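You operate a simulated robot arm through the tools that you are given. There is no shell and no other tool.

You run a simulated robot arm. Do the job below in one go: nothing can be reset, and whatever is moved stays where it is left.

## Task
Clear the rigs: vent and free the pouch, wind the wheel to zero, swing the spout aside.
Fine: Vent first; the pouch goes in the green tray; shut the trough grid.

The check looks at the end state, three seconds after you hand in, the way a careful person would. Anything else that was tipped, shoved, dropped, spilled or broken makes it a failure.

## Robot
A 7-joint arm with a two-finger parallel gripper, fixed in place. Base frame: the origin is at the foot of the arm, x ahead of it, y to its left, z up; the work surface is at about z = 0.8. Readings come in m, degrees, newtons and seconds.
Its first joint turns from -166.0 to 166.0 degrees. Payload 4.4 kg.
The tool frame sits at the grasp point between the pads (the TCP): z along the fingers, y along the line on which they close. The tips reach 0.023 m beyond it. Largest opening 0.094 m; finger width 0.038, thickness 0.01; the body of the gripper, 0.054 by 0.096 m, starts 0.039 m behind the TCP.
Orientation is told as [roll, pitch, yaw] about the base's x, y, z axes, in that order, counted from this pose: with the fingers straight down and closing along the base's y, the tool's x points along the base's -x, its y along +y and its z along -z.

## Interface
- The arm moves only by the tool nudge_tool. Its argument "increments" is a list of rows, each a list of 7 numbers: the opening, from 0 (shut) to 1 (fully open), then the shift along the tool's x, y, z in units of 50 mm (1.0 is 50 mm), then the turn, a rotation vector about the tool's x, y, z in units of 8 degrees (1.0 is 8 degrees). In form: [[hand, x, y, z, rx, ry, rz], ...]. A call has 1 to 20 rows; each row shifts and turns the commanded pose from where the row before left it, along the tool's axes as they then stand. A call with a number of a shift or a turn outside -1 to 1 is refused whole. Each row takes 0.2 s and may step no farther than 0.05 m and 8.6 degrees from the row before; otherwise, or with a gripper value out of range, the whole call is refused. A pose out of reach is approached as far as the arm can. The call stops where the force on the tool passes 90 N (or 10 N more than at its start, if that is more) or the arm is blocked; 0.2 s more then pass. The fingers move at their own pace (about 0.072 m/s each) and stop on an object; they squeeze with about 22 N. The grip force told is the motor's: it shows also when the fingers shut on nothing. Time passes only in rows, and 0.2 s behind the last, so rows that do not move let the fingers close. The reply holds the time, the measured pose of the TCP, the force on the tool along the base axes, the opening and the grip force, in the units named above and with some noise, with the torque about the TCP (base axes, N m) and any sound that the robot's microphone picked up.
- Cameras (640 x 400 px; columns grow to the right, rows downward): "scene" is fixed at [0.0511, 0.4998, 1.4957]; the picture's right is [-0.02, -1.00, 0.00], its down [-0.43, 0.01, -0.90] and it looks along [0.90, -0.02, -0.43] (base axes); focal length 323 px, centre (320, 200). "wrist" rides on the gripper at [0.086, 0.016, -0.074] in the tool frame; the picture's right is [-0.18, 0.98, 0.00], its down [-0.58, -0.11, -0.81] and it looks along [-0.79, -0.15, 0.59] (tool axes); focal length 243 px, centre (320, 200). There is no depth. A picture from a camera that has moved, and an enlarged one, comes with that camera's place and axes in the base frame and with its lens.
- camera(camera): a new picture of that camera. No time passes.
- zoom(camera, box): a new picture of the part [left, top, right, bottom] of that camera's present view, enlarged. No time passes.
- hand_in(): hands the job in; it is judged then, once.

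Nothing tells you positions but the pictures and the camera data. Unless the task says otherwise, let go and move clear before handing in.

The tools are called after "Emit:" as a command line: name --pt "numbers of a row" for each row, then --argument value for the rest, lists and objects as JSON in quotes. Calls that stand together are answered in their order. nudge_tool: Moves the arm, as the interface text tells. Its arguments: {"type":"object","properties":{"increments":{"type":"array","items":{"type":"array","items":{"type":"number"}}}},"required":["increments"]} The other tools are called the same way: camera (camera) takes a picture; zoom (camera, box) takes an enlarged picture of a part of a camera's view; hand_in () hands the job in.

At the start:

```text
time: 0.0
tcp_pos: [0.6114, 0.2018, 1.2558]
tool_rot: [0.0, 0.0, 0.0]
force: [0.2, -0.3, -1.2]
moment: [-0.03, -0.01, 0.0]
opening: 0.0938
gripper_force: 0.0
```

scene: 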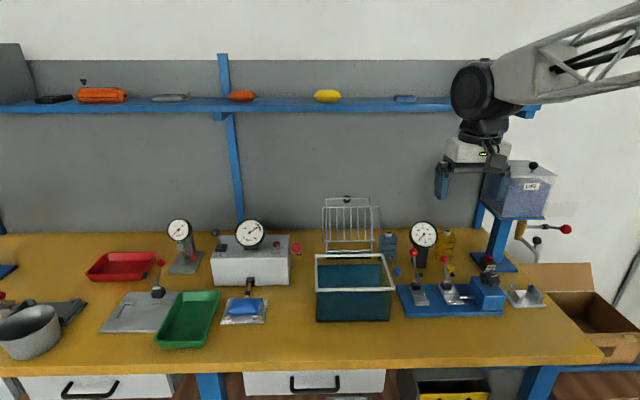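
wrist: 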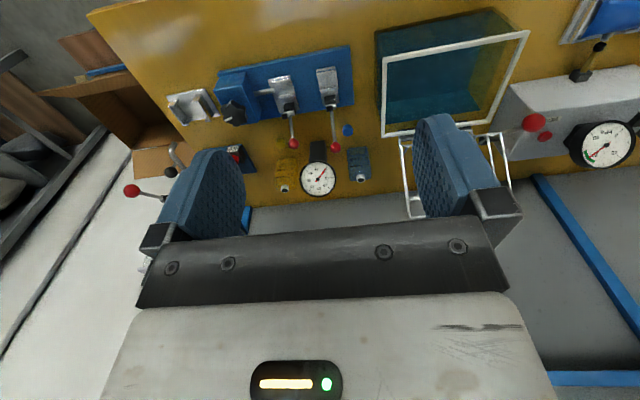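

I see a workbench with several rigs: a trough with a wire grid, a blue rig with levers and a gauge, a white box with a gauge, and a blue pouch in front of it. I'll zoom in before moving anything.

Emit:
zoom --camera "scene" --box '[380, 210, 580, 335]'

Emit:
zoom --camera "scene" --box '[190, 205, 320, 335]'

Emit:
zoom --camera "scene" --box '[290, 180, 420, 330]'

Emit:
zoom --camera "scene" --box '[70, 210, 230, 355]'

Emit:
zoom --camera "scene" --box '[430, 120, 630, 270]'

Emit:
zoom --camera "scene" --box '[0, 220, 160, 370]'

```text
3.20 times, centred on (480, 272) of scene
camera zoom: at [0.0511, 0.4998, 1.4957], right [-0.02, -1.0, 0.0], down [-0.43, 0.01, -0.9], along [0.9, -0.02, -0.43], focal length 1035 px, centre (-192, -32)
```

zoom: 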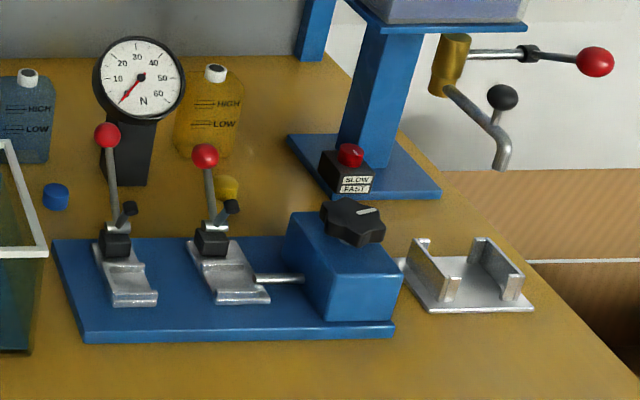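

```text
3.08 times, centred on (255, 270) of scene
camera zoom: at [0.0511, 0.4998, 1.4957], right [-0.02, -1.0, 0.0], down [-0.43, 0.01, -0.9], along [0.9, -0.02, -0.43], focal length 995 px, centre (520, -15)
```

zoom: 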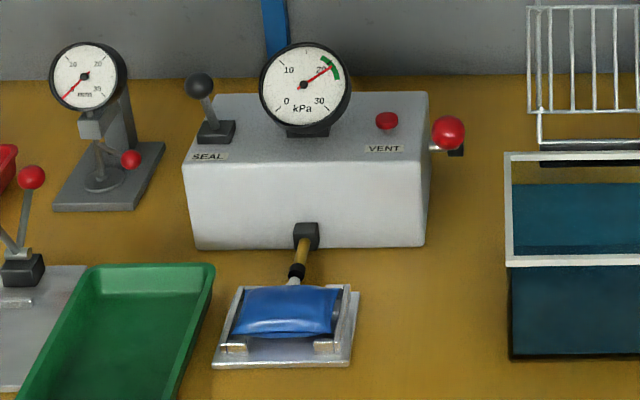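

```text
2.67 times, centred on (355, 255) of scene
camera zoom: at [0.0511, 0.4998, 1.4957], right [-0.02, -1.0, 0.0], down [-0.43, 0.01, -0.9], along [0.9, -0.02, -0.43], focal length 862 px, centre (227, 53)
```

zoom: 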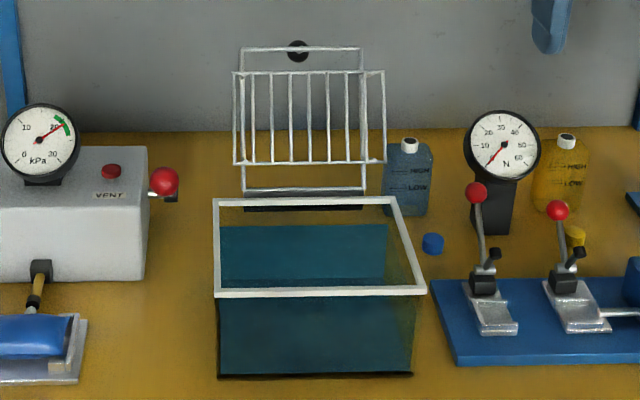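

```text
2.76 times, centred on (150, 282) of scene
camera zoom: at [0.0511, 0.4998, 1.4957], right [-0.02, -1.0, 0.0], down [-0.43, 0.01, -0.9], along [0.9, -0.02, -0.43], focal length 892 px, centre (789, -28)
```

zoom: 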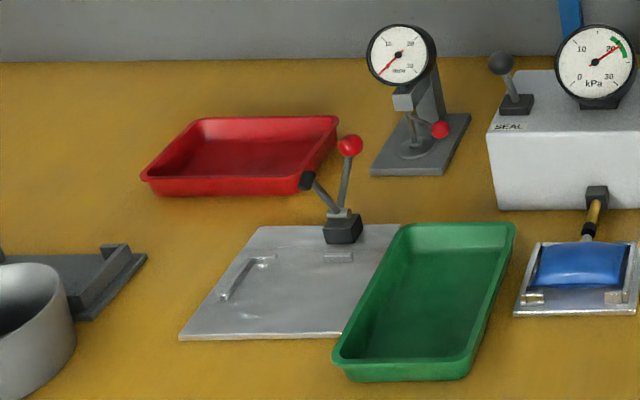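

```text
2.67 times, centred on (530, 195) of scene
camera zoom: at [0.0511, 0.4998, 1.4957], right [-0.02, -1.0, 0.0], down [-0.43, 0.01, -0.9], along [0.9, -0.02, -0.43], focal length 862 px, centre (-240, 213)
```

zoom: 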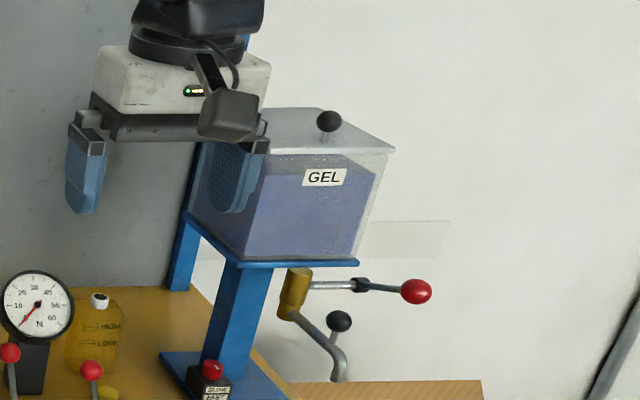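

```text
2.67 times, centred on (80, 295) of scene
camera zoom: at [0.0511, 0.4998, 1.4957], right [-0.02, -1.0, 0.0], down [-0.43, 0.01, -0.9], along [0.9, -0.02, -0.43], focal length 862 px, centre (960, -53)
```

zoom: 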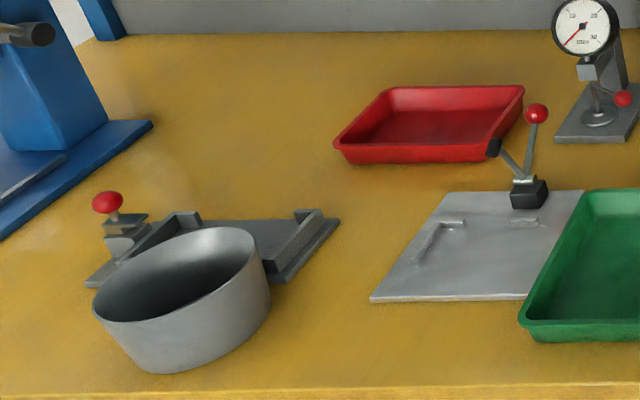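

The blue rig and the gel dispenser are on the right. The trough with its upright grid is in the middle, and the white VENT/SEAL box, the pouch and the green tray are on the left. I'll zoom the wrist view on the right-hand rigs first.

Emit:
zoom --camera "wrist" --box '[160, 40, 380, 200]'

Emit:
zoom --camera "wrist" --box '[480, 0, 640, 180]'

Emit:
zoom --camera "scene" --box '[0, 240, 60, 340]'

Emit:
zoom --camera "scene" --box '[405, 215, 525, 325]'

Emit:
zoom --camera "scene" --box '[205, 210, 305, 290]'

```text
2.50 times, centred on (270, 120) of wrist
camera zoom: at [0.524, 0.2182, 1.3286], right [0.18, 0.98, 0.0], down [0.58, -0.11, 0.81], along [0.79, -0.15, -0.59], focal length 606 px, centre (445, 400)
```

zoom: 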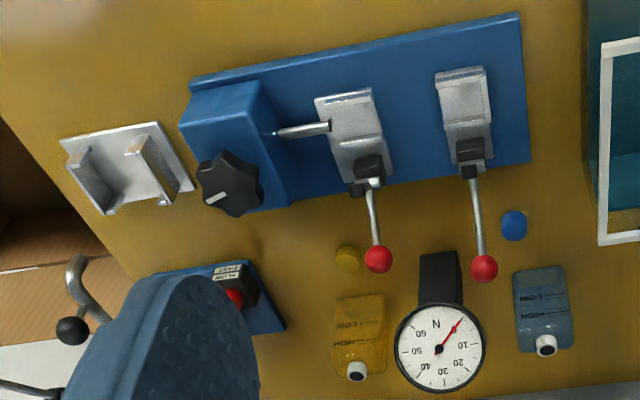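

```text
2.22 times, centred on (560, 90) of wrist
camera zoom: at [0.524, 0.2182, 1.3286], right [0.18, 0.98, 0.0], down [0.58, -0.11, 0.81], along [0.79, -0.15, -0.59], focal length 539 px, centre (-213, 444)
```

zoom: 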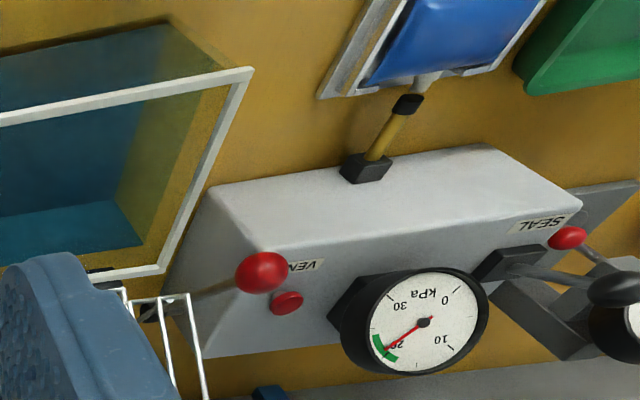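

```text
4.00 times, centred on (30, 290) of scene
camera zoom: at [0.0511, 0.4998, 1.4957], right [-0.02, -1.0, 0.0], down [-0.43, 0.01, -0.9], along [0.9, -0.02, -0.43], focal length 1293 px, centre (1480, -160)
```

zoom: 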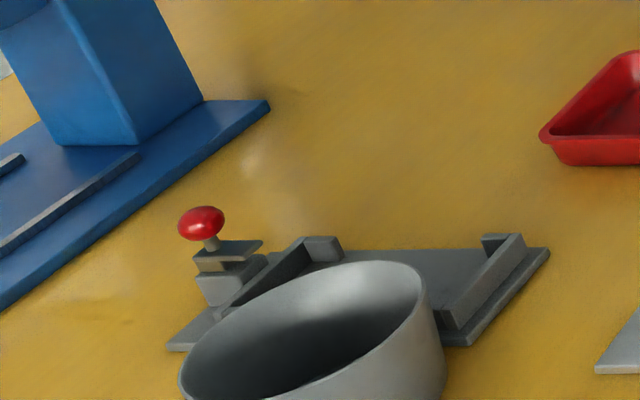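

```text
3.64 times, centred on (465, 270) of scene
camera zoom: at [0.0511, 0.4998, 1.4957], right [-0.02, -1.0, 0.0], down [-0.43, 0.01, -0.9], along [0.9, -0.02, -0.43], focal length 1176 px, centre (-207, -54)
```

zoom: 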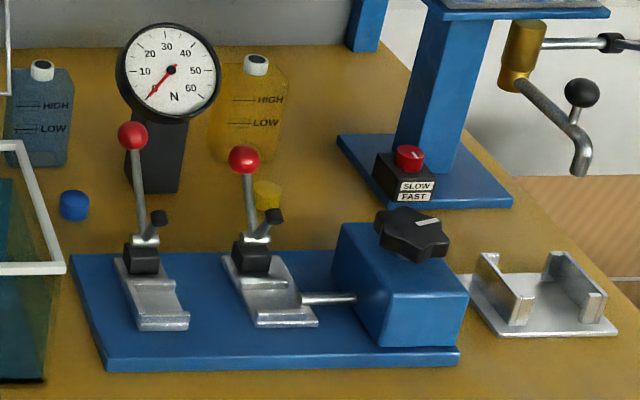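

```text
5.00 times, centred on (255, 250) of scene
camera zoom: at [0.0511, 0.4998, 1.4957], right [-0.02, -1.0, 0.0], down [-0.43, 0.01, -0.9], along [0.9, -0.02, -0.43], focal length 1617 px, centre (645, -50)
```

zoom: 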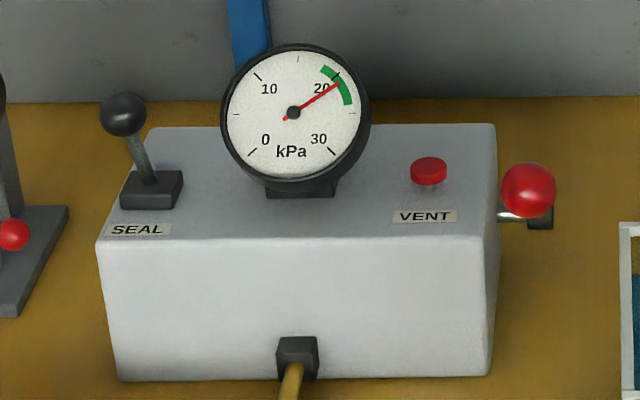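

The blue rig has two lever clamps, a force gauge that seems to read about 0 N, and a black star wheel with a white mark. I'll lower the wrist for a closer look at the wheel and the dispenser.

Emit:
nudge_tool --pt "1 0.3 -0.5 1 0 0 0" --pt "1 0.3 -0.5 1 0 0 0" --pt "1 0.3 -0.5 1 0 0 0" --pt "1 0 -0.5 0.8 0 0 0"

Emit:
camera --camera "wrist"

Emit:
camera --camera "scene"

```text
refused: row 1 steps farther than a row can; nothing moved
```

```text
taken
camera wrist: at [0.524, 0.2182, 1.3286], right [0.18, 0.98, 0.0], down [0.58, -0.11, 0.81], along [0.79, -0.15, -0.59], focal length 243 px, centre (320, 200)
```

wrist: 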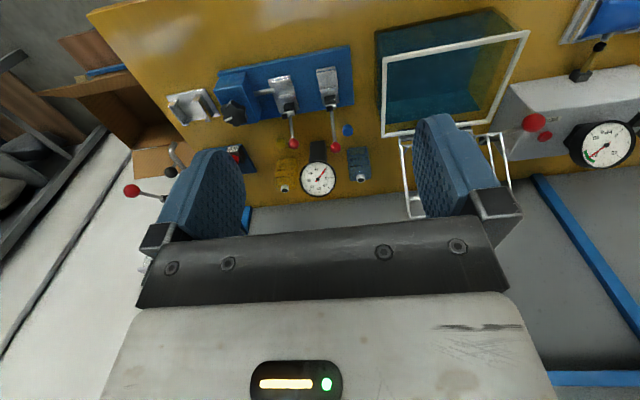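

```text
taken
```

scene: 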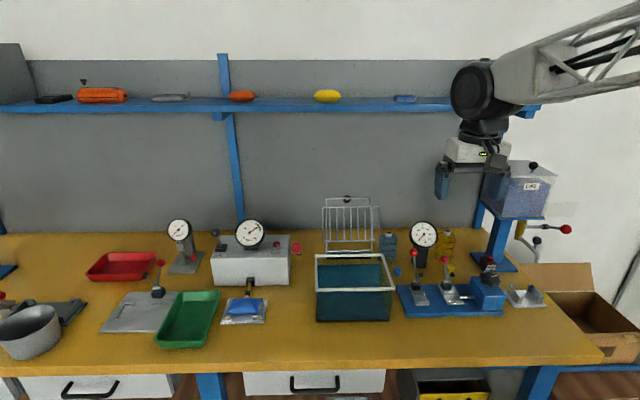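

The step norm must stay within 50 mm, so I'll use smaller rows for the same move toward the blue rig.

Emit:
nudge_tool --pt "1 0.2 -0.4 0.8 0 0 0" --pt "1 0.2 -0.4 0.8 0 0 0" --pt "1 0.2 -0.4 0.8 0 0 0" --pt "1 0 -0.4 0.8 0 0 0" --pt "1 0 -0.4 0.6 0 0 0"

Emit:
camera --camera "wrist"

Emit:
camera --camera "scene"

```text
time: 1.2
tcp_pos: [0.578, 0.1015, 1.067]
tool_rot: [0.0, -0.1, 0.0]
force: [0.3, -0.2, 0.2]
moment: [0.01, -0.02, 0.03]
opening: 0.0939
gripper_force: 0.1
```

```text
taken
camera wrist: at [0.4909, 0.1166, 1.1401], right [0.18, 0.98, 0.0], down [0.58, -0.11, 0.81], along [0.79, -0.15, -0.59], focal length 243 px, centre (320, 200)
```

wrist: 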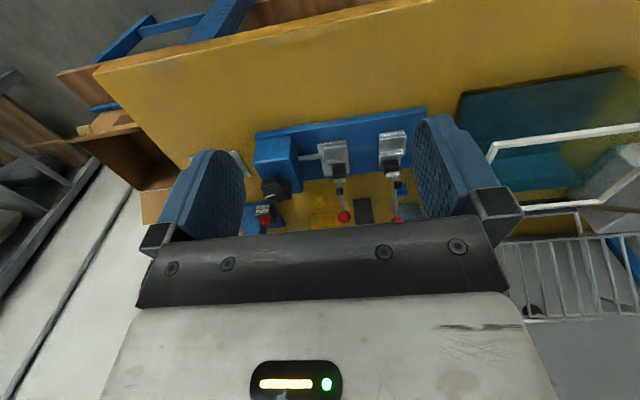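

```text
taken
```

scene: 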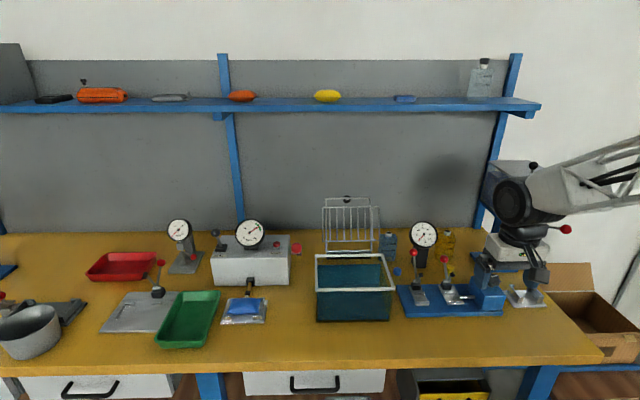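

Emit:
zoom --camera "wrist" --box '[220, 100, 440, 240]'

Emit:
zoom --camera "wrist" --box '[245, 160, 305, 220]'

Emit:
zoom --camera "scene" --box '[405, 220, 445, 250]'

```text
2.86 times, centred on (330, 170) of wrist
camera zoom: at [0.4909, 0.1166, 1.1401], right [0.18, 0.98, 0.0], down [0.58, -0.11, 0.81], along [0.79, -0.15, -0.59], focal length 693 px, centre (291, 286)
```

zoom: 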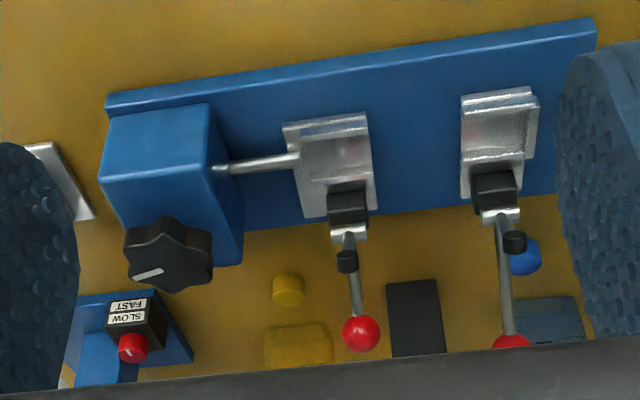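

```text
6.67 times, centred on (275, 190) of wrist
camera zoom: at [0.4909, 0.1166, 1.1401], right [0.18, 0.98, 0.0], down [0.58, -0.11, 0.81], along [0.79, -0.15, -0.59], focal length 1618 px, centre (620, 267)
```

zoom: 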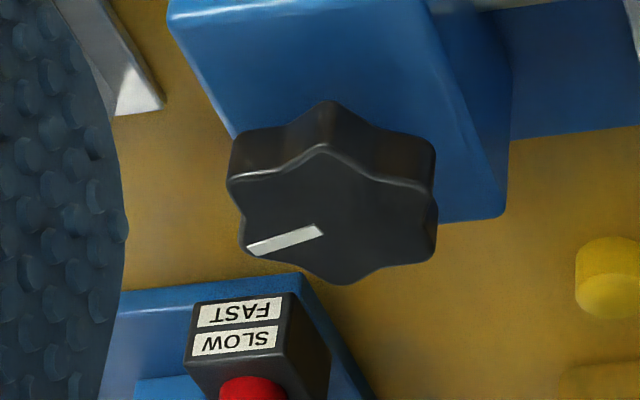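

```text
13.33 times, centred on (425, 235) of scene
camera zoom: at [0.0511, 0.4998, 1.4957], right [-0.02, -1.0, 0.0], down [-0.43, 0.01, -0.9], along [0.9, -0.02, -0.43], focal length 4311 px, centre (-1080, -267)
```

zoom: 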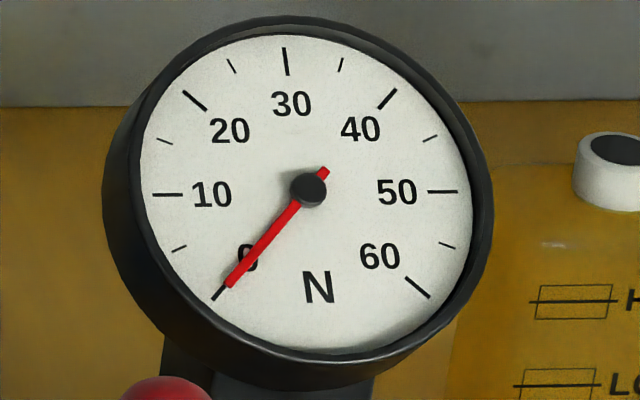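

Emit:
zoom --camera "scene" --box '[160, 210, 215, 280]'

Emit:
zoom --camera "scene" --box '[465, 240, 510, 320]'

Emit:
zoom --camera "scene" --box '[315, 190, 385, 260]'

Emit:
zoom --camera "scene" --box '[205, 285, 285, 335]'

```text
5.71 times, centred on (188, 245) of scene
camera zoom: at [0.0511, 0.4998, 1.4957], right [-0.02, -1.0, 0.0], down [-0.43, 0.01, -0.9], along [0.9, -0.02, -0.43], focal length 1848 px, centre (1077, -57)
```

zoom: 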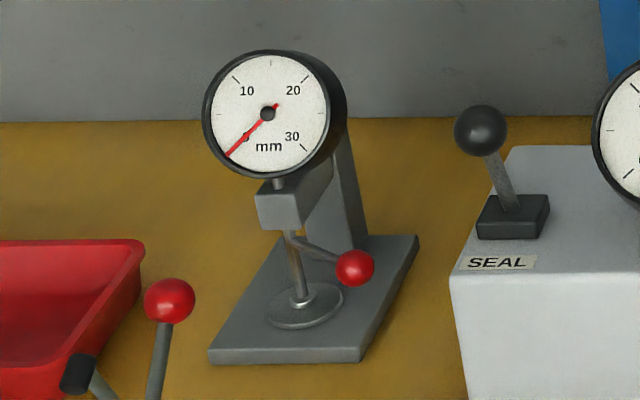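

```text
5.00 times, centred on (488, 280) of scene
camera zoom: at [0.0511, 0.4998, 1.4957], right [-0.02, -1.0, 0.0], down [-0.43, 0.01, -0.9], along [0.9, -0.02, -0.43], focal length 1617 px, centre (-518, -200)
```

zoom: 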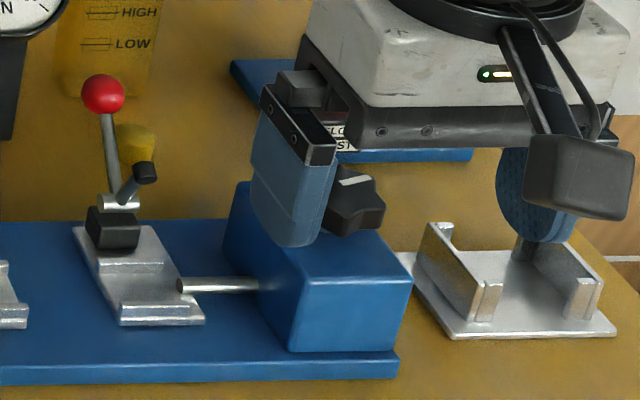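

```text
5.71 times, centred on (350, 225) of scene
camera zoom: at [0.0511, 0.4998, 1.4957], right [-0.02, -1.0, 0.0], down [-0.43, 0.01, -0.9], along [0.9, -0.02, -0.43], focal length 1848 px, centre (149, 57)
```

zoom: 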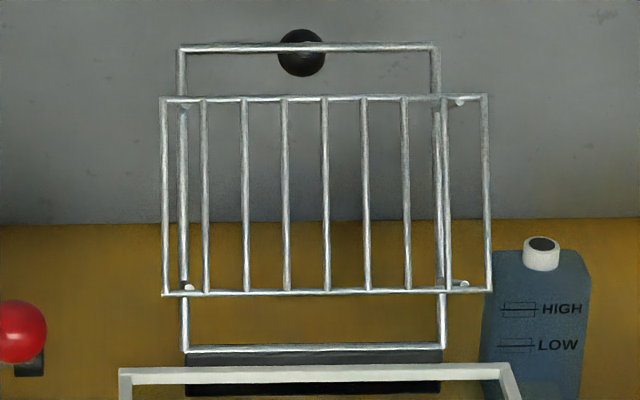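

```text
8.00 times, centred on (245, 310) of scene
camera zoom: at [0.0511, 0.4998, 1.4957], right [-0.02, -1.0, 0.0], down [-0.43, 0.01, -0.9], along [0.9, -0.02, -0.43], focal length 2587 px, centre (920, -680)
```

zoom: 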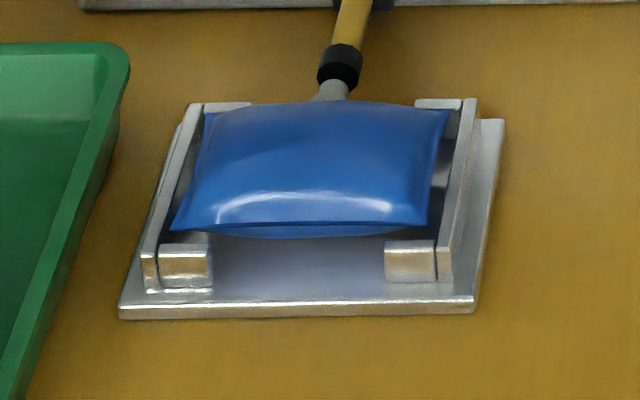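

The force gauge reads 0 N, and the wheel's white mark points toward -y. I'll tilt the wrist so the camera looks down on the wheel and I can find any zero index.

Emit:
nudge_tool --pt "1 -0.7 -0.4 0 0 0 0" --pt "1 -0.7 -0.4 0 0 0 0" --pt "1 -0.7 -0.4 0 0 0 0" --pt "1 0 0 0 0 1 0" --pt "1 0 0 0 0 1 0" --pt "1 0 0 0 0 1 0" --pt "1 0 0 0 0 1 0"

Emit:
camera --camera "wrist"

Emit:
camera --camera "scene"

```text
time: 2.8
tcp_pos: [0.6849, 0.0417, 1.0657]
tool_rot: [0.0, 32.0, 0.0]
force: [-0.4, 0.5, 0.3]
moment: [0.02, -0.01, -0.01]
opening: 0.094
gripper_force: 0.0
```

```text
taken
camera wrist: at [0.6508, 0.058, 1.1741], right [0.16, 0.98, -0.1], down [0.92, -0.11, 0.38], along [0.36, -0.15, -0.92], focal length 243 px, centre (320, 200)
```

wrist: 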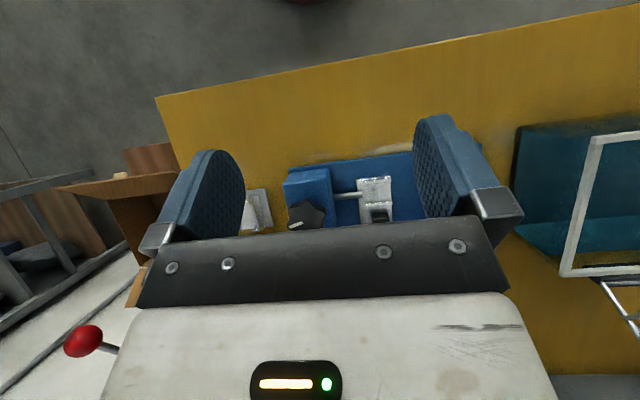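

```text
taken
```

scene: 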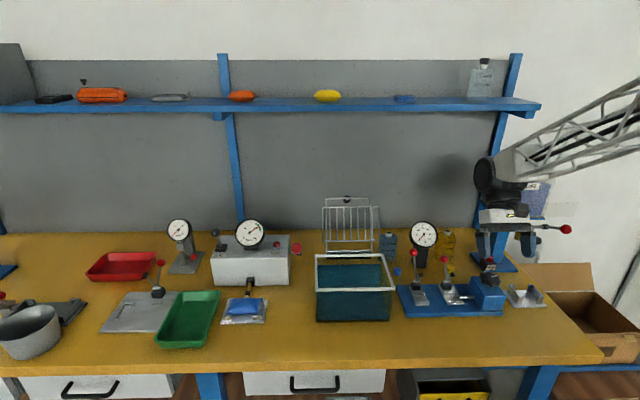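

Emit:
zoom --camera "wrist" --box '[240, 150, 430, 240]'

Emit:
zoom --camera "wrist" --box '[280, 160, 345, 235]'

Emit:
zoom --camera "scene" --box '[460, 180, 590, 290]'

```text
3.37 times, centred on (335, 195) of wrist
camera zoom: at [0.6508, 0.058, 1.1741], right [0.16, 0.98, -0.1], down [0.92, -0.11, 0.38], along [0.36, -0.15, -0.92], focal length 817 px, centre (270, 217)
```

zoom: 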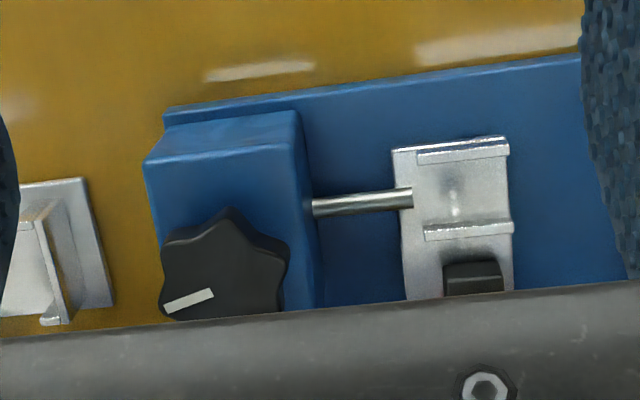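

```text
5.33 times, centred on (312, 198) of wrist
camera zoom: at [0.6508, 0.058, 1.1741], right [0.16, 0.98, -0.1], down [0.92, -0.11, 0.38], along [0.36, -0.15, -0.92], focal length 1294 px, centre (360, 213)
```

zoom: 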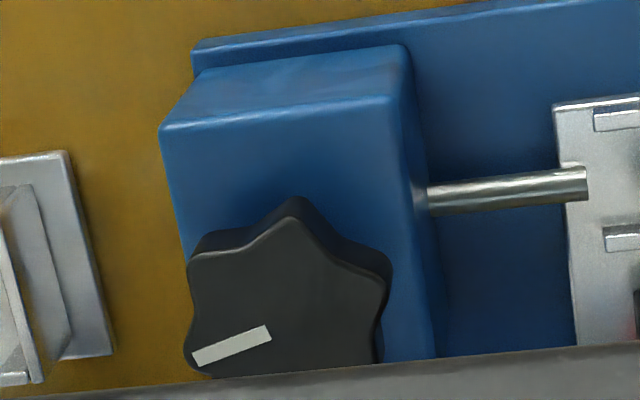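

```text
3.64 times, centred on (525, 235) of scene
camera zoom: at [0.0511, 0.4998, 1.4957], right [-0.02, -1.0, 0.0], down [-0.43, 0.01, -0.9], along [0.9, -0.02, -0.43], focal length 1176 px, centre (-426, 73)
```

zoom: 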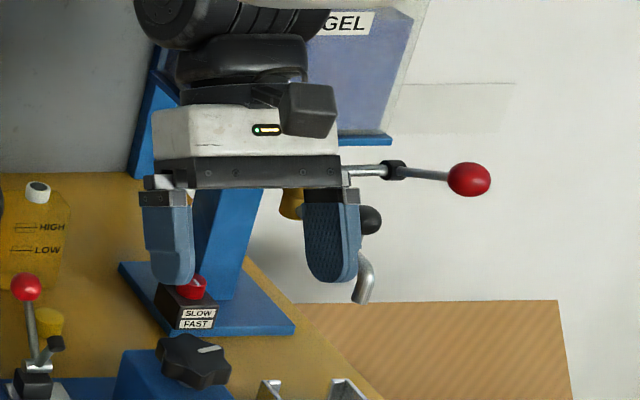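

No index is visible beside the wheel, and it looks about 45 mm across. Venting comes first, so I'll straighten up and travel to the left for a close look at the white box and pouch.

Emit:
nudge_tool --pt "1 0 0 0 0 -1 0" --pt "1 0 0 0 0 -1 0" --pt "1 0 0 0 0 -1 0" --pt "1 0 0 0 0 -1 0" --pt "1 0.1 0.9 -0.1 0 0 0" --pt "1 0.1 0.9 -0.1 0 0 0" --pt "1 0.1 0.9 -0.1 0 0 0" --pt "1 0.1 0.9 -0.1 0 0 0" --pt "1 0.1 0.9 -0.1 0 0 0" --pt "1 0.1 0.9 -0.1 0 0 0" --pt "1 0.1 0.9 -0.1 0 0 0" --pt "1 0.1 0.9 -0.1 0 0 0" --pt "1 0.1 0.9 -0.1 0 0 0" --pt "1 0.1 0.9 -0.1 0 0 0" --pt "1 0.1 0.9 -0.1 0 0 0" --pt "1 0.1 0.9 -0.1 0 0 0" --pt "1 0.0 0.7 -0.0 0 0 0"

Emit:
camera --camera "wrist"

Emit:
zoom --camera "wrist" --box '[180, 0, 480, 220]'

```text
time: 6.4
tcp_pos: [0.6243, 0.617, 1.1265]
tool_rot: [-0.1, 0.0, 0.0]
force: [-0.5, -0.3, 0.0]
moment: [-0.02, -0.02, 0.0]
opening: 0.0941
gripper_force: 0.1
```

```text
taken
camera wrist: at [0.5374, 0.6338, 1.2006], right [0.18, 0.98, 0.0], down [0.58, -0.11, 0.81], along [0.79, -0.15, -0.59], focal length 243 px, centre (320, 200)
```

wrist: 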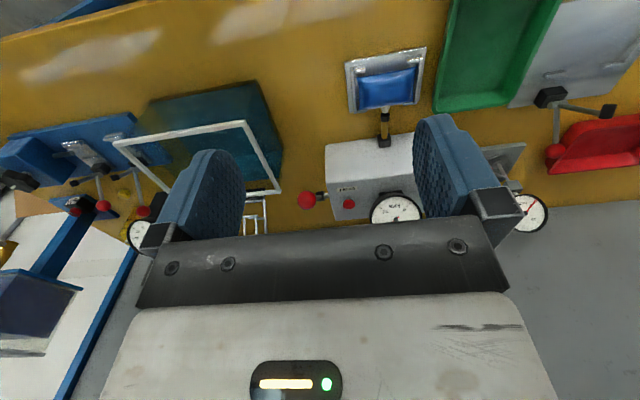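

```text
1.82 times, centred on (330, 110) of wrist
camera zoom: at [0.5374, 0.6338, 1.2006], right [0.18, 0.98, 0.0], down [0.58, -0.11, 0.81], along [0.79, -0.15, -0.59], focal length 441 px, centre (302, 364)
```

zoom: 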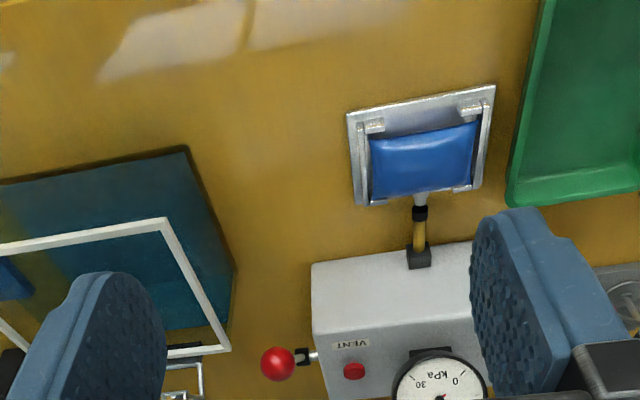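

The red VENT button is at about (0.95, 0.62, 0.91), far out, so the gripper has to point outward. I'll close the fingers, tilt them forward 40° and move up to the button while staying above it.

Emit:
nudge_tool --pt "0 0 0 0 0 -1 0" --pt "0 0 0 0 0 -1 0" --pt "0 0 0 0 0 -1 0" --pt "0 0 0 0 0 -1 0" --pt "0 0 0 0 0 -1 0" --pt "0 -0.76 0 0.64 0 0 0" --pt "0 -0.76 0 0.64 0 0 0" --pt "0 -0.76 0 0.64 0 0 0" --pt "0 0 0 0 0 0 0"

Emit:
camera --camera "wrist"

Emit:
camera --camera "scene"

```text
time: 8.4
tcp_pos: [0.7765, 0.6184, 1.1245]
tool_rot: [0.0, -40.0, 0.0]
force: [-0.2, 0.2, 0.5]
moment: [-0.03, 0.0, -0.01]
opening: 0.0
gripper_force: 22.4
```

```text
taken
camera wrist: at [0.662, 0.6341, 1.1254], right [0.14, 0.98, 0.12], down [-0.07, -0.11, 0.99], along [0.99, -0.15, 0.06], focal length 243 px, centre (320, 200)
```

wrist: 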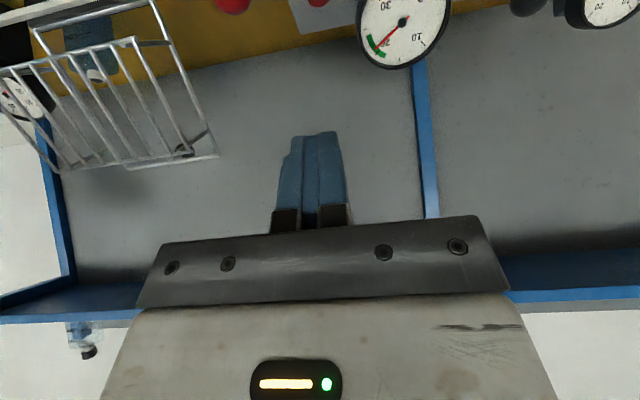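

```text
taken
```

scene: 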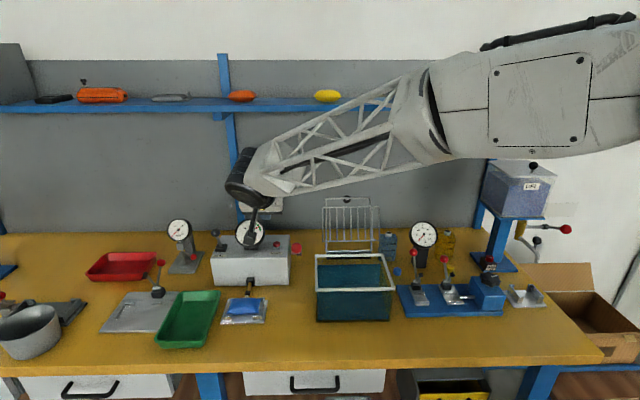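

The gripper body would pass too close to the gauge beside the button. I'll roll it -90° about its own axis to make it narrow in y, with the camera on the clear side.

Emit:
nudge_tool --pt "0 0 0 0 0 0 -1" --pt "0 0 0 0 0 0 -1" --pt "0 0 0 0 0 0 -1" --pt "0 0 0 0 0 0 -1" --pt "0 0 0 0 0 0 -1" --pt "0 0 0 0 0 0 -1" --pt "0 0 0 0 0 0 -1" --pt "0 0 0 0 0 0 -1" --pt "0 0 0 0 0 0 -1" --pt "0 0 0 0 0 0 -1" --pt "0 0 0 0 0 0 -1" --pt "0 0 0 0 0 0 -0.25" --pt "0 0 0 0.9 0 0 0" --pt "0 0 0 0.9 0 0 0"

Emit:
camera --camera "wrist"

Emit:
camera --camera "scene"

```text
time: 11.4
tcp_pos: [0.8356, 0.6182, 1.0562]
tool_rot: [-40.1, 0.0, 90.0]
force: [-1.1, 0.2, 1.2]
moment: [-0.01, 0.08, -0.02]
opening: 0.0
gripper_force: 22.2
```

```text
taken
camera wrist: at [0.7736, 0.531, 1.1029], right [-0.75, 0.18, -0.63], down [-0.44, 0.58, 0.69], along [0.49, 0.79, -0.36], focal length 243 px, centre (320, 200)
```

wrist: 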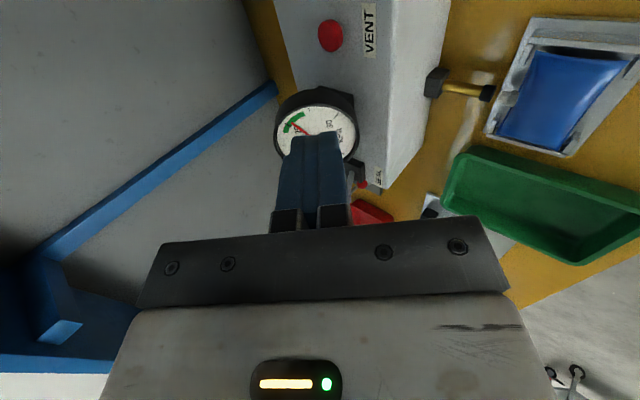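

```text
taken
```

scene: 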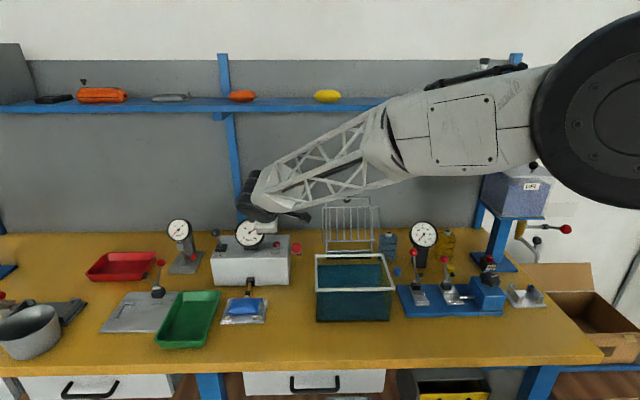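

The button is confirmed at about (0.945, 0.622, 0.91). I'll move the fingertips to just above it.

Emit:
nudge_tool --pt "0 0 -0.04 0.7 0 0 0" --pt "0 -0.02 -0.04 0.7 0 0 0" --pt "0 -0.02 -0.04 0.7 0 0 0" --pt "0 0 -0.02 0.6 0 0 0" --pt "0 0 0 0 0 0 0"

Emit:
camera --camera "wrist"

Emit:
zoom --camera "scene" --box '[205, 200, 325, 300]'

```text
time: 12.6
tcp_pos: [0.9251, 0.6182, 0.9565]
tool_rot: [-40.0, 0.0, 90.0]
force: [0.4, 0.0, 0.1]
moment: [-0.04, 0.03, 0.0]
opening: 0.0001
gripper_force: 22.2
```

```text
taken
camera wrist: at [0.8648, 0.5327, 1.0029], right [-0.75, 0.18, -0.63], down [-0.43, 0.58, 0.69], along [0.49, 0.79, -0.36], focal length 243 px, centre (320, 200)
```

wrist: 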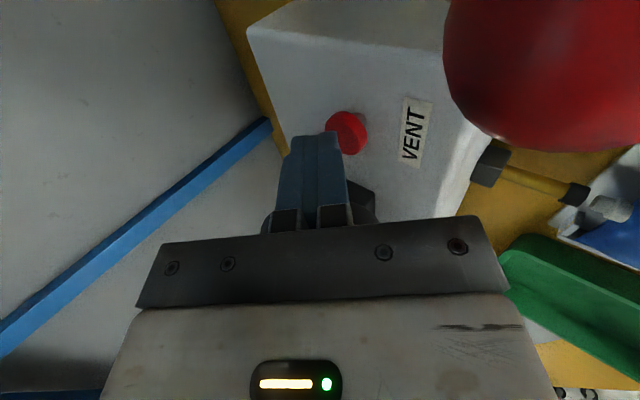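

```text
4.00 times, centred on (265, 250) of scene
camera zoom: at [0.0511, 0.4998, 1.4957], right [-0.02, -1.0, 0.0], down [-0.43, 0.01, -0.9], along [0.9, -0.02, -0.43], focal length 1293 px, centre (540, 0)
```

zoom: 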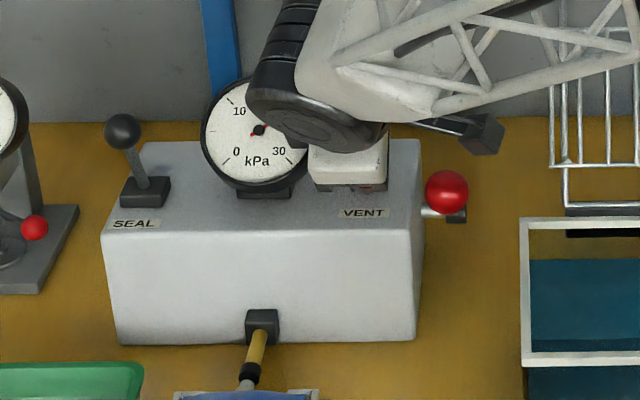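

The tips are just above the button. I'll press straight down in small steps.

Emit:
nudge_tool --pt "0 -0.1 -0.08 0.08 0 0 0" --pt "0 0 0.1 0.123 0 0 0" --pt "0 0 0.1 0.123 0 0 0" --pt "0 0 0.1 0.123 0 0 0" --pt "0 0 0.06 0.07 0 0 0" --pt "0 0 0 0 0 0 0"

Emit:
zoom --camera "scene" --box '[205, 200, 325, 300]'

Emit:
camera --camera "wrist"

```text
time: 14.0
tcp_pos: [0.9324, 0.6269, 0.9337]
tool_rot: [-40.3, -0.2, 90.0]
force: [7.0, 6.0, 54.4]
moment: [-0.42, -0.5, 0.23]
opening: 0.0
gripper_force: 22.5
heard: click
```

```text
4.00 times, centred on (265, 250) of scene
camera zoom: at [0.0511, 0.4998, 1.4957], right [-0.02, -1.0, 0.0], down [-0.43, 0.01, -0.9], along [0.9, -0.02, -0.43], focal length 1293 px, centre (540, 0)
```

zoom: 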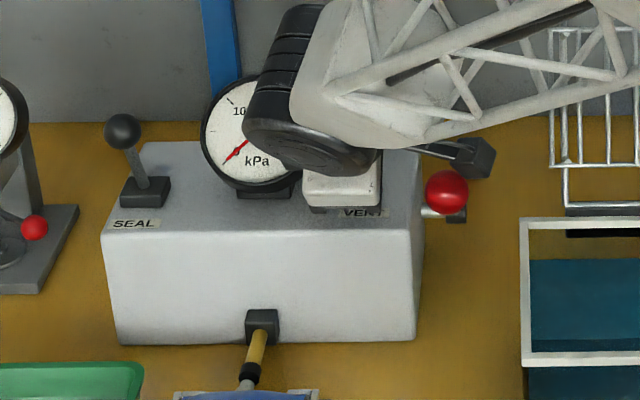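

```text
taken
camera wrist: at [0.8713, 0.5394, 0.979], right [-0.75, 0.19, -0.64], down [-0.44, 0.58, 0.69], along [0.5, 0.79, -0.35], focal length 243 px, centre (320, 200)
```

wrist: 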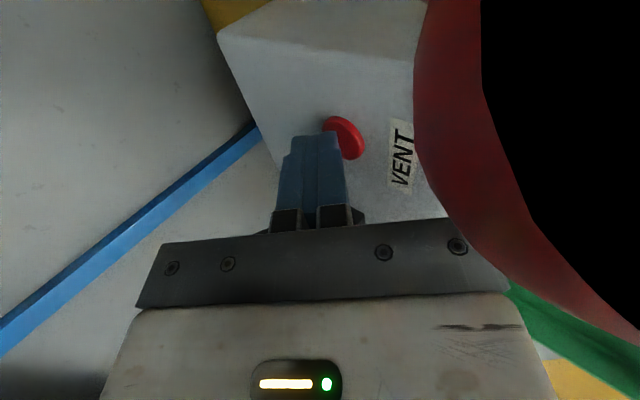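

There was a click and the gauge dropped to 0 kPa, so it has vented. I'll lift straight up and back away.

Emit:
nudge_tool --pt "0 0 -0.16 -0.19 0 0 0" --pt "0 0 -0.32 -0.38 0 0 0" --pt "0 0 -0.5 -0.6 0 0 0" --pt "0 0 0 -0.9 0 0 0" --pt "0 0 0 -0.9 0 0 0" --pt "0 0 0 -0.9 0 0 0"

Emit:
zoom --camera "scene" --box '[205, 200, 325, 300]'

Emit:
camera --camera "wrist"

Emit:
zoom --camera "scene" --box '[205, 270, 285, 335]'

```text
time: 15.4
tcp_pos: [0.8427, 0.6231, 1.1011]
tool_rot: [-39.9, 0.1, 90.0]
force: [-0.1, 0.7, -0.8]
moment: [-0.04, -0.06, 0.0]
opening: 0.0002
gripper_force: 21.7
```

```text
4.00 times, centred on (265, 250) of scene
camera zoom: at [0.0511, 0.4998, 1.4957], right [-0.02, -1.0, 0.0], down [-0.43, 0.01, -0.9], along [0.9, -0.02, -0.43], focal length 1293 px, centre (540, 0)
```

zoom: 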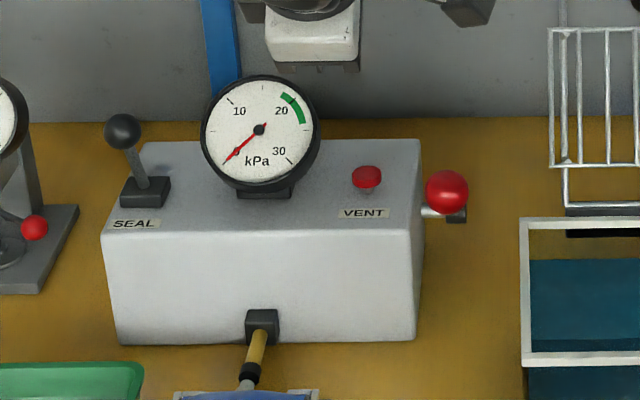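

```text
taken
camera wrist: at [0.7814, 0.5364, 1.1488], right [-0.75, 0.18, -0.63], down [-0.43, 0.58, 0.69], along [0.49, 0.79, -0.36], focal length 243 px, centre (320, 200)
```

wrist: 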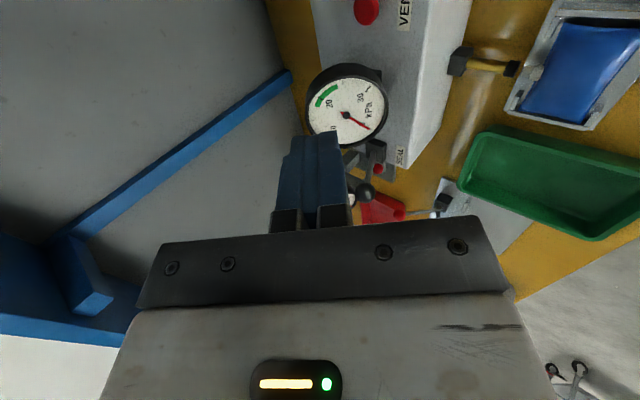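

```text
6.15 times, centred on (245, 302) of scene
camera zoom: at [0.0511, 0.4998, 1.4957], right [-0.02, -1.0, 0.0], down [-0.43, 0.01, -0.9], along [0.9, -0.02, -0.43], focal length 1990 px, centre (782, -431)
```

zoom: 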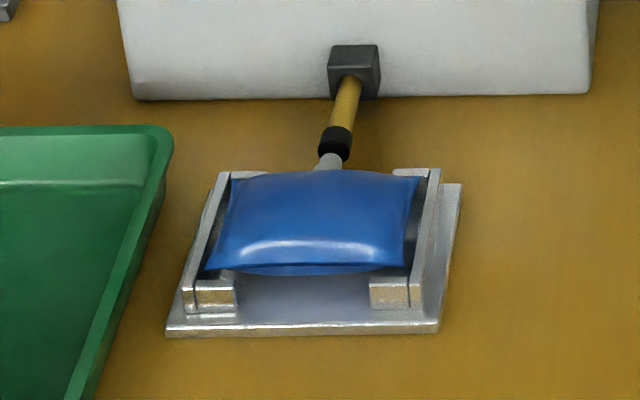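

It is vented: the needle is at 0 and the button sprang back. The SEAL lever's ball sits at about (0.90, 0.80, 0.98), leaning toward me over the SEAL label, so releasing it means pushing it away. I'll roll another -90° so the camera is on top, then approach.

Emit:
nudge_tool --pt "0 0 0 0 0 0 -1" --pt "0 0 0 0 0 0 -1" --pt "0 0 0 0 0 0 -1" --pt "0 0 0 0 0 0 -1" --pt "0 0 0 0 0 0 -1" --pt "0 0 0 0 0 0 -1" --pt "0 0 0 0 0 0 -1" --pt "0 0 0 0 0 0 -1" --pt "0 0 0 0 0 0 -1" --pt "0 0 0 0 0 0 -1" --pt "0 0 0 0 0 0 -1" --pt "0 0 0 0 0 0 -0.25"

Emit:
camera --camera "wrist"

Emit:
camera --camera "scene"

```text
time: 18.0
tcp_pos: [0.8448, 0.626, 1.1071]
tool_rot: [0.0, 39.9, -179.8]
force: [0.7, 0.0, 0.0]
moment: [0.01, 0.01, -0.04]
opening: 0.0002
gripper_force: 21.6
```

```text
taken
camera wrist: at [0.8622, 0.6081, 1.2193], right [-0.14, -0.98, -0.12], down [-0.96, 0.11, 0.24], along [-0.23, 0.15, -0.96], focal length 243 px, centre (320, 200)
```

wrist: 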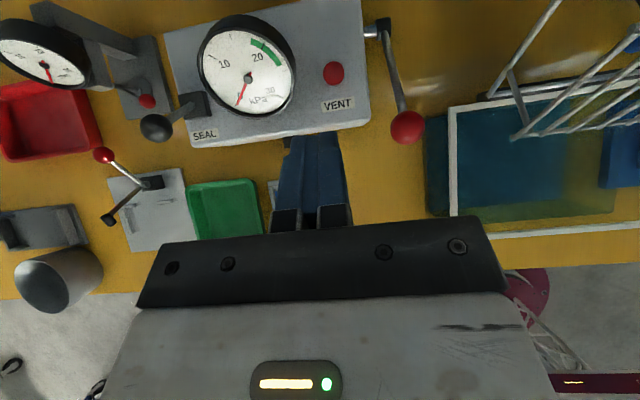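

```text
taken
```

scene: 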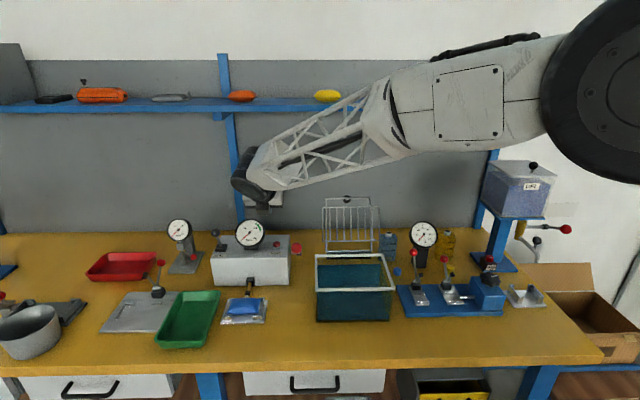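

The camera on top now gives a clear view of the SEAL lever, with the ball at about (0.90, 0.80, 0.985) and the pivot near x = 0.935. I'll tilt further outward and move in front of the ball.

Emit:
nudge_tool --pt "0 0 0 0 0 1 0" --pt "0 0 0 0 0 1 0" --pt "0 0 0 0 0 1 0" --pt "0 -0.28 -0.87 -0.115 0 0 0" --pt "0 -0.28 -0.87 -0.115 0 0 0" --pt "0 -0.28 -0.87 -0.115 0 0 0" --pt "0 -0.28 -0.87 -0.115 0 0 0" --pt "0 0 0 0 0 0 0"

Emit:
camera --camera "wrist"

Emit:
camera --camera "scene"

```text
time: 19.8
tcp_pos: [0.7994, 0.7986, 1.0653]
tool_rot: [0.0, 64.0, 180.1]
force: [0.5, -0.4, -0.2]
moment: [0.0, 0.01, -0.01]
opening: 0.0001
gripper_force: 22.0
```

```text
taken
camera wrist: at [0.7694, 0.7809, 1.1744], right [-0.08, -0.98, -0.17], down [-0.98, 0.11, -0.17], along [0.18, 0.15, -0.97], focal length 243 px, centre (320, 200)
```

wrist: 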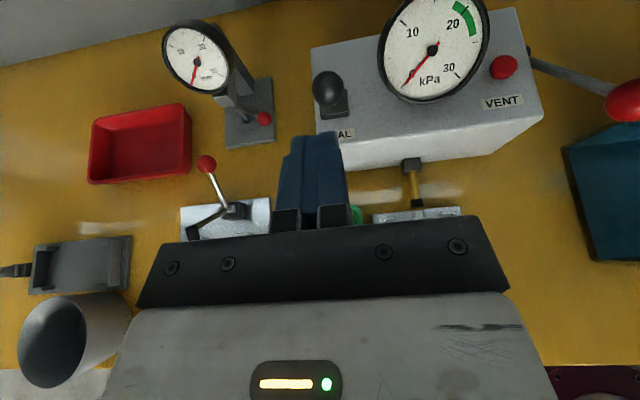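

```text
taken
```

scene: 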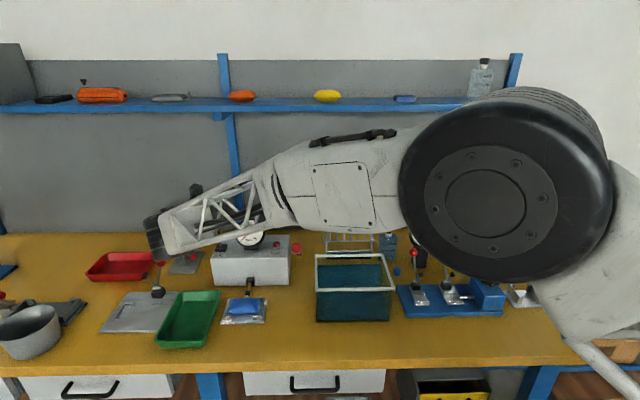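

I'm in front of the ball. I'll drop to its height, then push it away along +x in 10 mm steps.

Emit:
nudge_tool --pt "0 -0.434 0 0.775 0 0 0" --pt "0 -0.434 0 0.775 0 0 0" --pt "0 0.088 0 0.18 0 0 0" --pt "0 0.088 0 0.18 0 0 0" --pt "0 0.088 0 0.18 0 0 0" --pt "0 0 0 0 0 0 0"

Emit:
camera --camera "wrist"

Emit:
zoom --camera "scene" --box '[130, 190, 330, 310]'

```text
time: 21.2
tcp_pos: [0.8793, 0.7978, 0.9915]
tool_rot: [0.0, 64.0, -180.0]
force: [0.4, 0.8, -0.2]
moment: [-0.02, 0.0, 0.0]
opening: 0.0
gripper_force: 21.0
```

```text
taken
camera wrist: at [0.8496, 0.782, 1.1014], right [-0.08, -0.98, -0.16], down [-0.98, 0.11, -0.17], along [0.18, 0.15, -0.97], focal length 243 px, centre (320, 200)
```

wrist: 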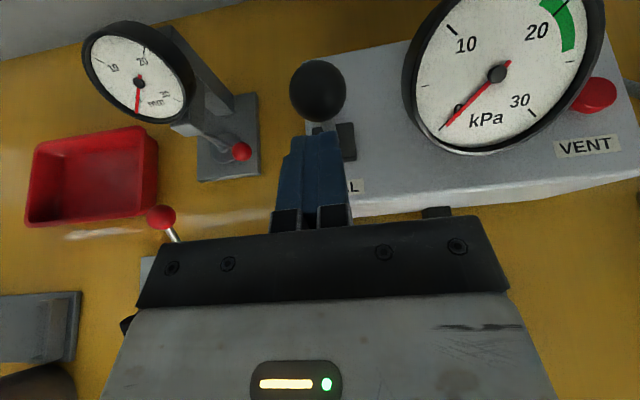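

```text
3.20 times, centred on (230, 250) of scene
camera zoom: at [0.0511, 0.4998, 1.4957], right [-0.02, -1.0, 0.0], down [-0.43, 0.01, -0.9], along [0.9, -0.02, -0.43], focal length 1035 px, centre (608, 40)
```

zoom: 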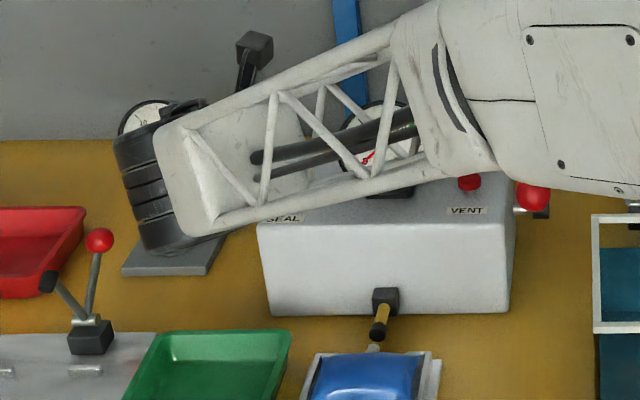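

Emit:
nudge_tool --pt "0 0.088 0 0.18 0 0 0" --pt "0 0.088 0 0.18 0 0 0" --pt "0 0 0 0 0 0 0"

Emit:
camera --camera "wrist"

```text
time: 22.0
tcp_pos: [0.8989, 0.7996, 0.9941]
tool_rot: [0.0, 64.0, 180.0]
force: [-1.4, -0.1, -0.1]
moment: [0.03, 0.01, 0.01]
opening: 0.0
gripper_force: 22.7
```

```text
taken
camera wrist: at [0.8693, 0.7827, 1.104], right [-0.08, -0.98, -0.17], down [-0.98, 0.11, -0.17], along [0.18, 0.15, -0.97], focal length 243 px, centre (320, 200)
```

wrist: 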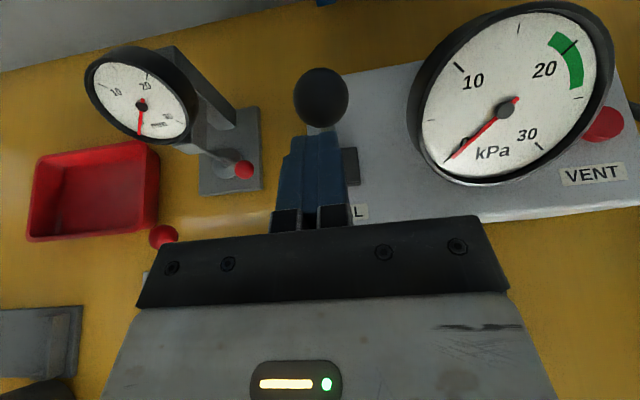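

The ball is moving with the fingertips at only about 1.4 N. I'll keep pushing.

Emit:
nudge_tool --pt "0 0.088 0 0.18 0 0 0" --pt "0 0.088 0 0.18 0 0 0" --pt "0 0 0 0 0 0 0"

Emit:
camera --camera "wrist"

```text
time: 22.8
tcp_pos: [0.9192, 0.7984, 0.9936]
tool_rot: [-0.1, 64.0, 179.9]
force: [0.1, -0.1, -0.2]
moment: [0.02, 0.0, -0.02]
opening: 0.0003
gripper_force: 22.3
```

```text
taken
camera wrist: at [0.8893, 0.7813, 1.1032], right [-0.08, -0.98, -0.17], down [-0.98, 0.11, -0.17], along [0.18, 0.15, -0.97], focal length 243 px, centre (320, 200)
```

wrist: 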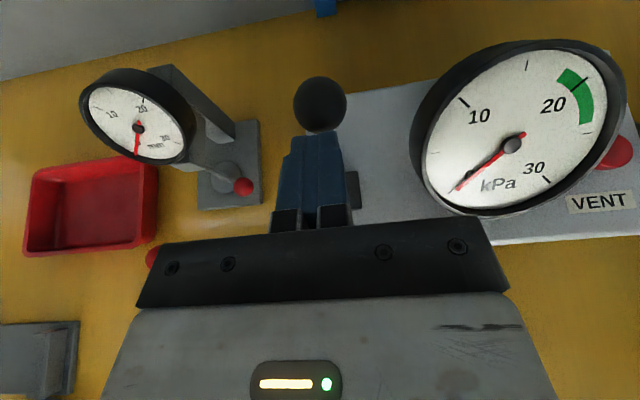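

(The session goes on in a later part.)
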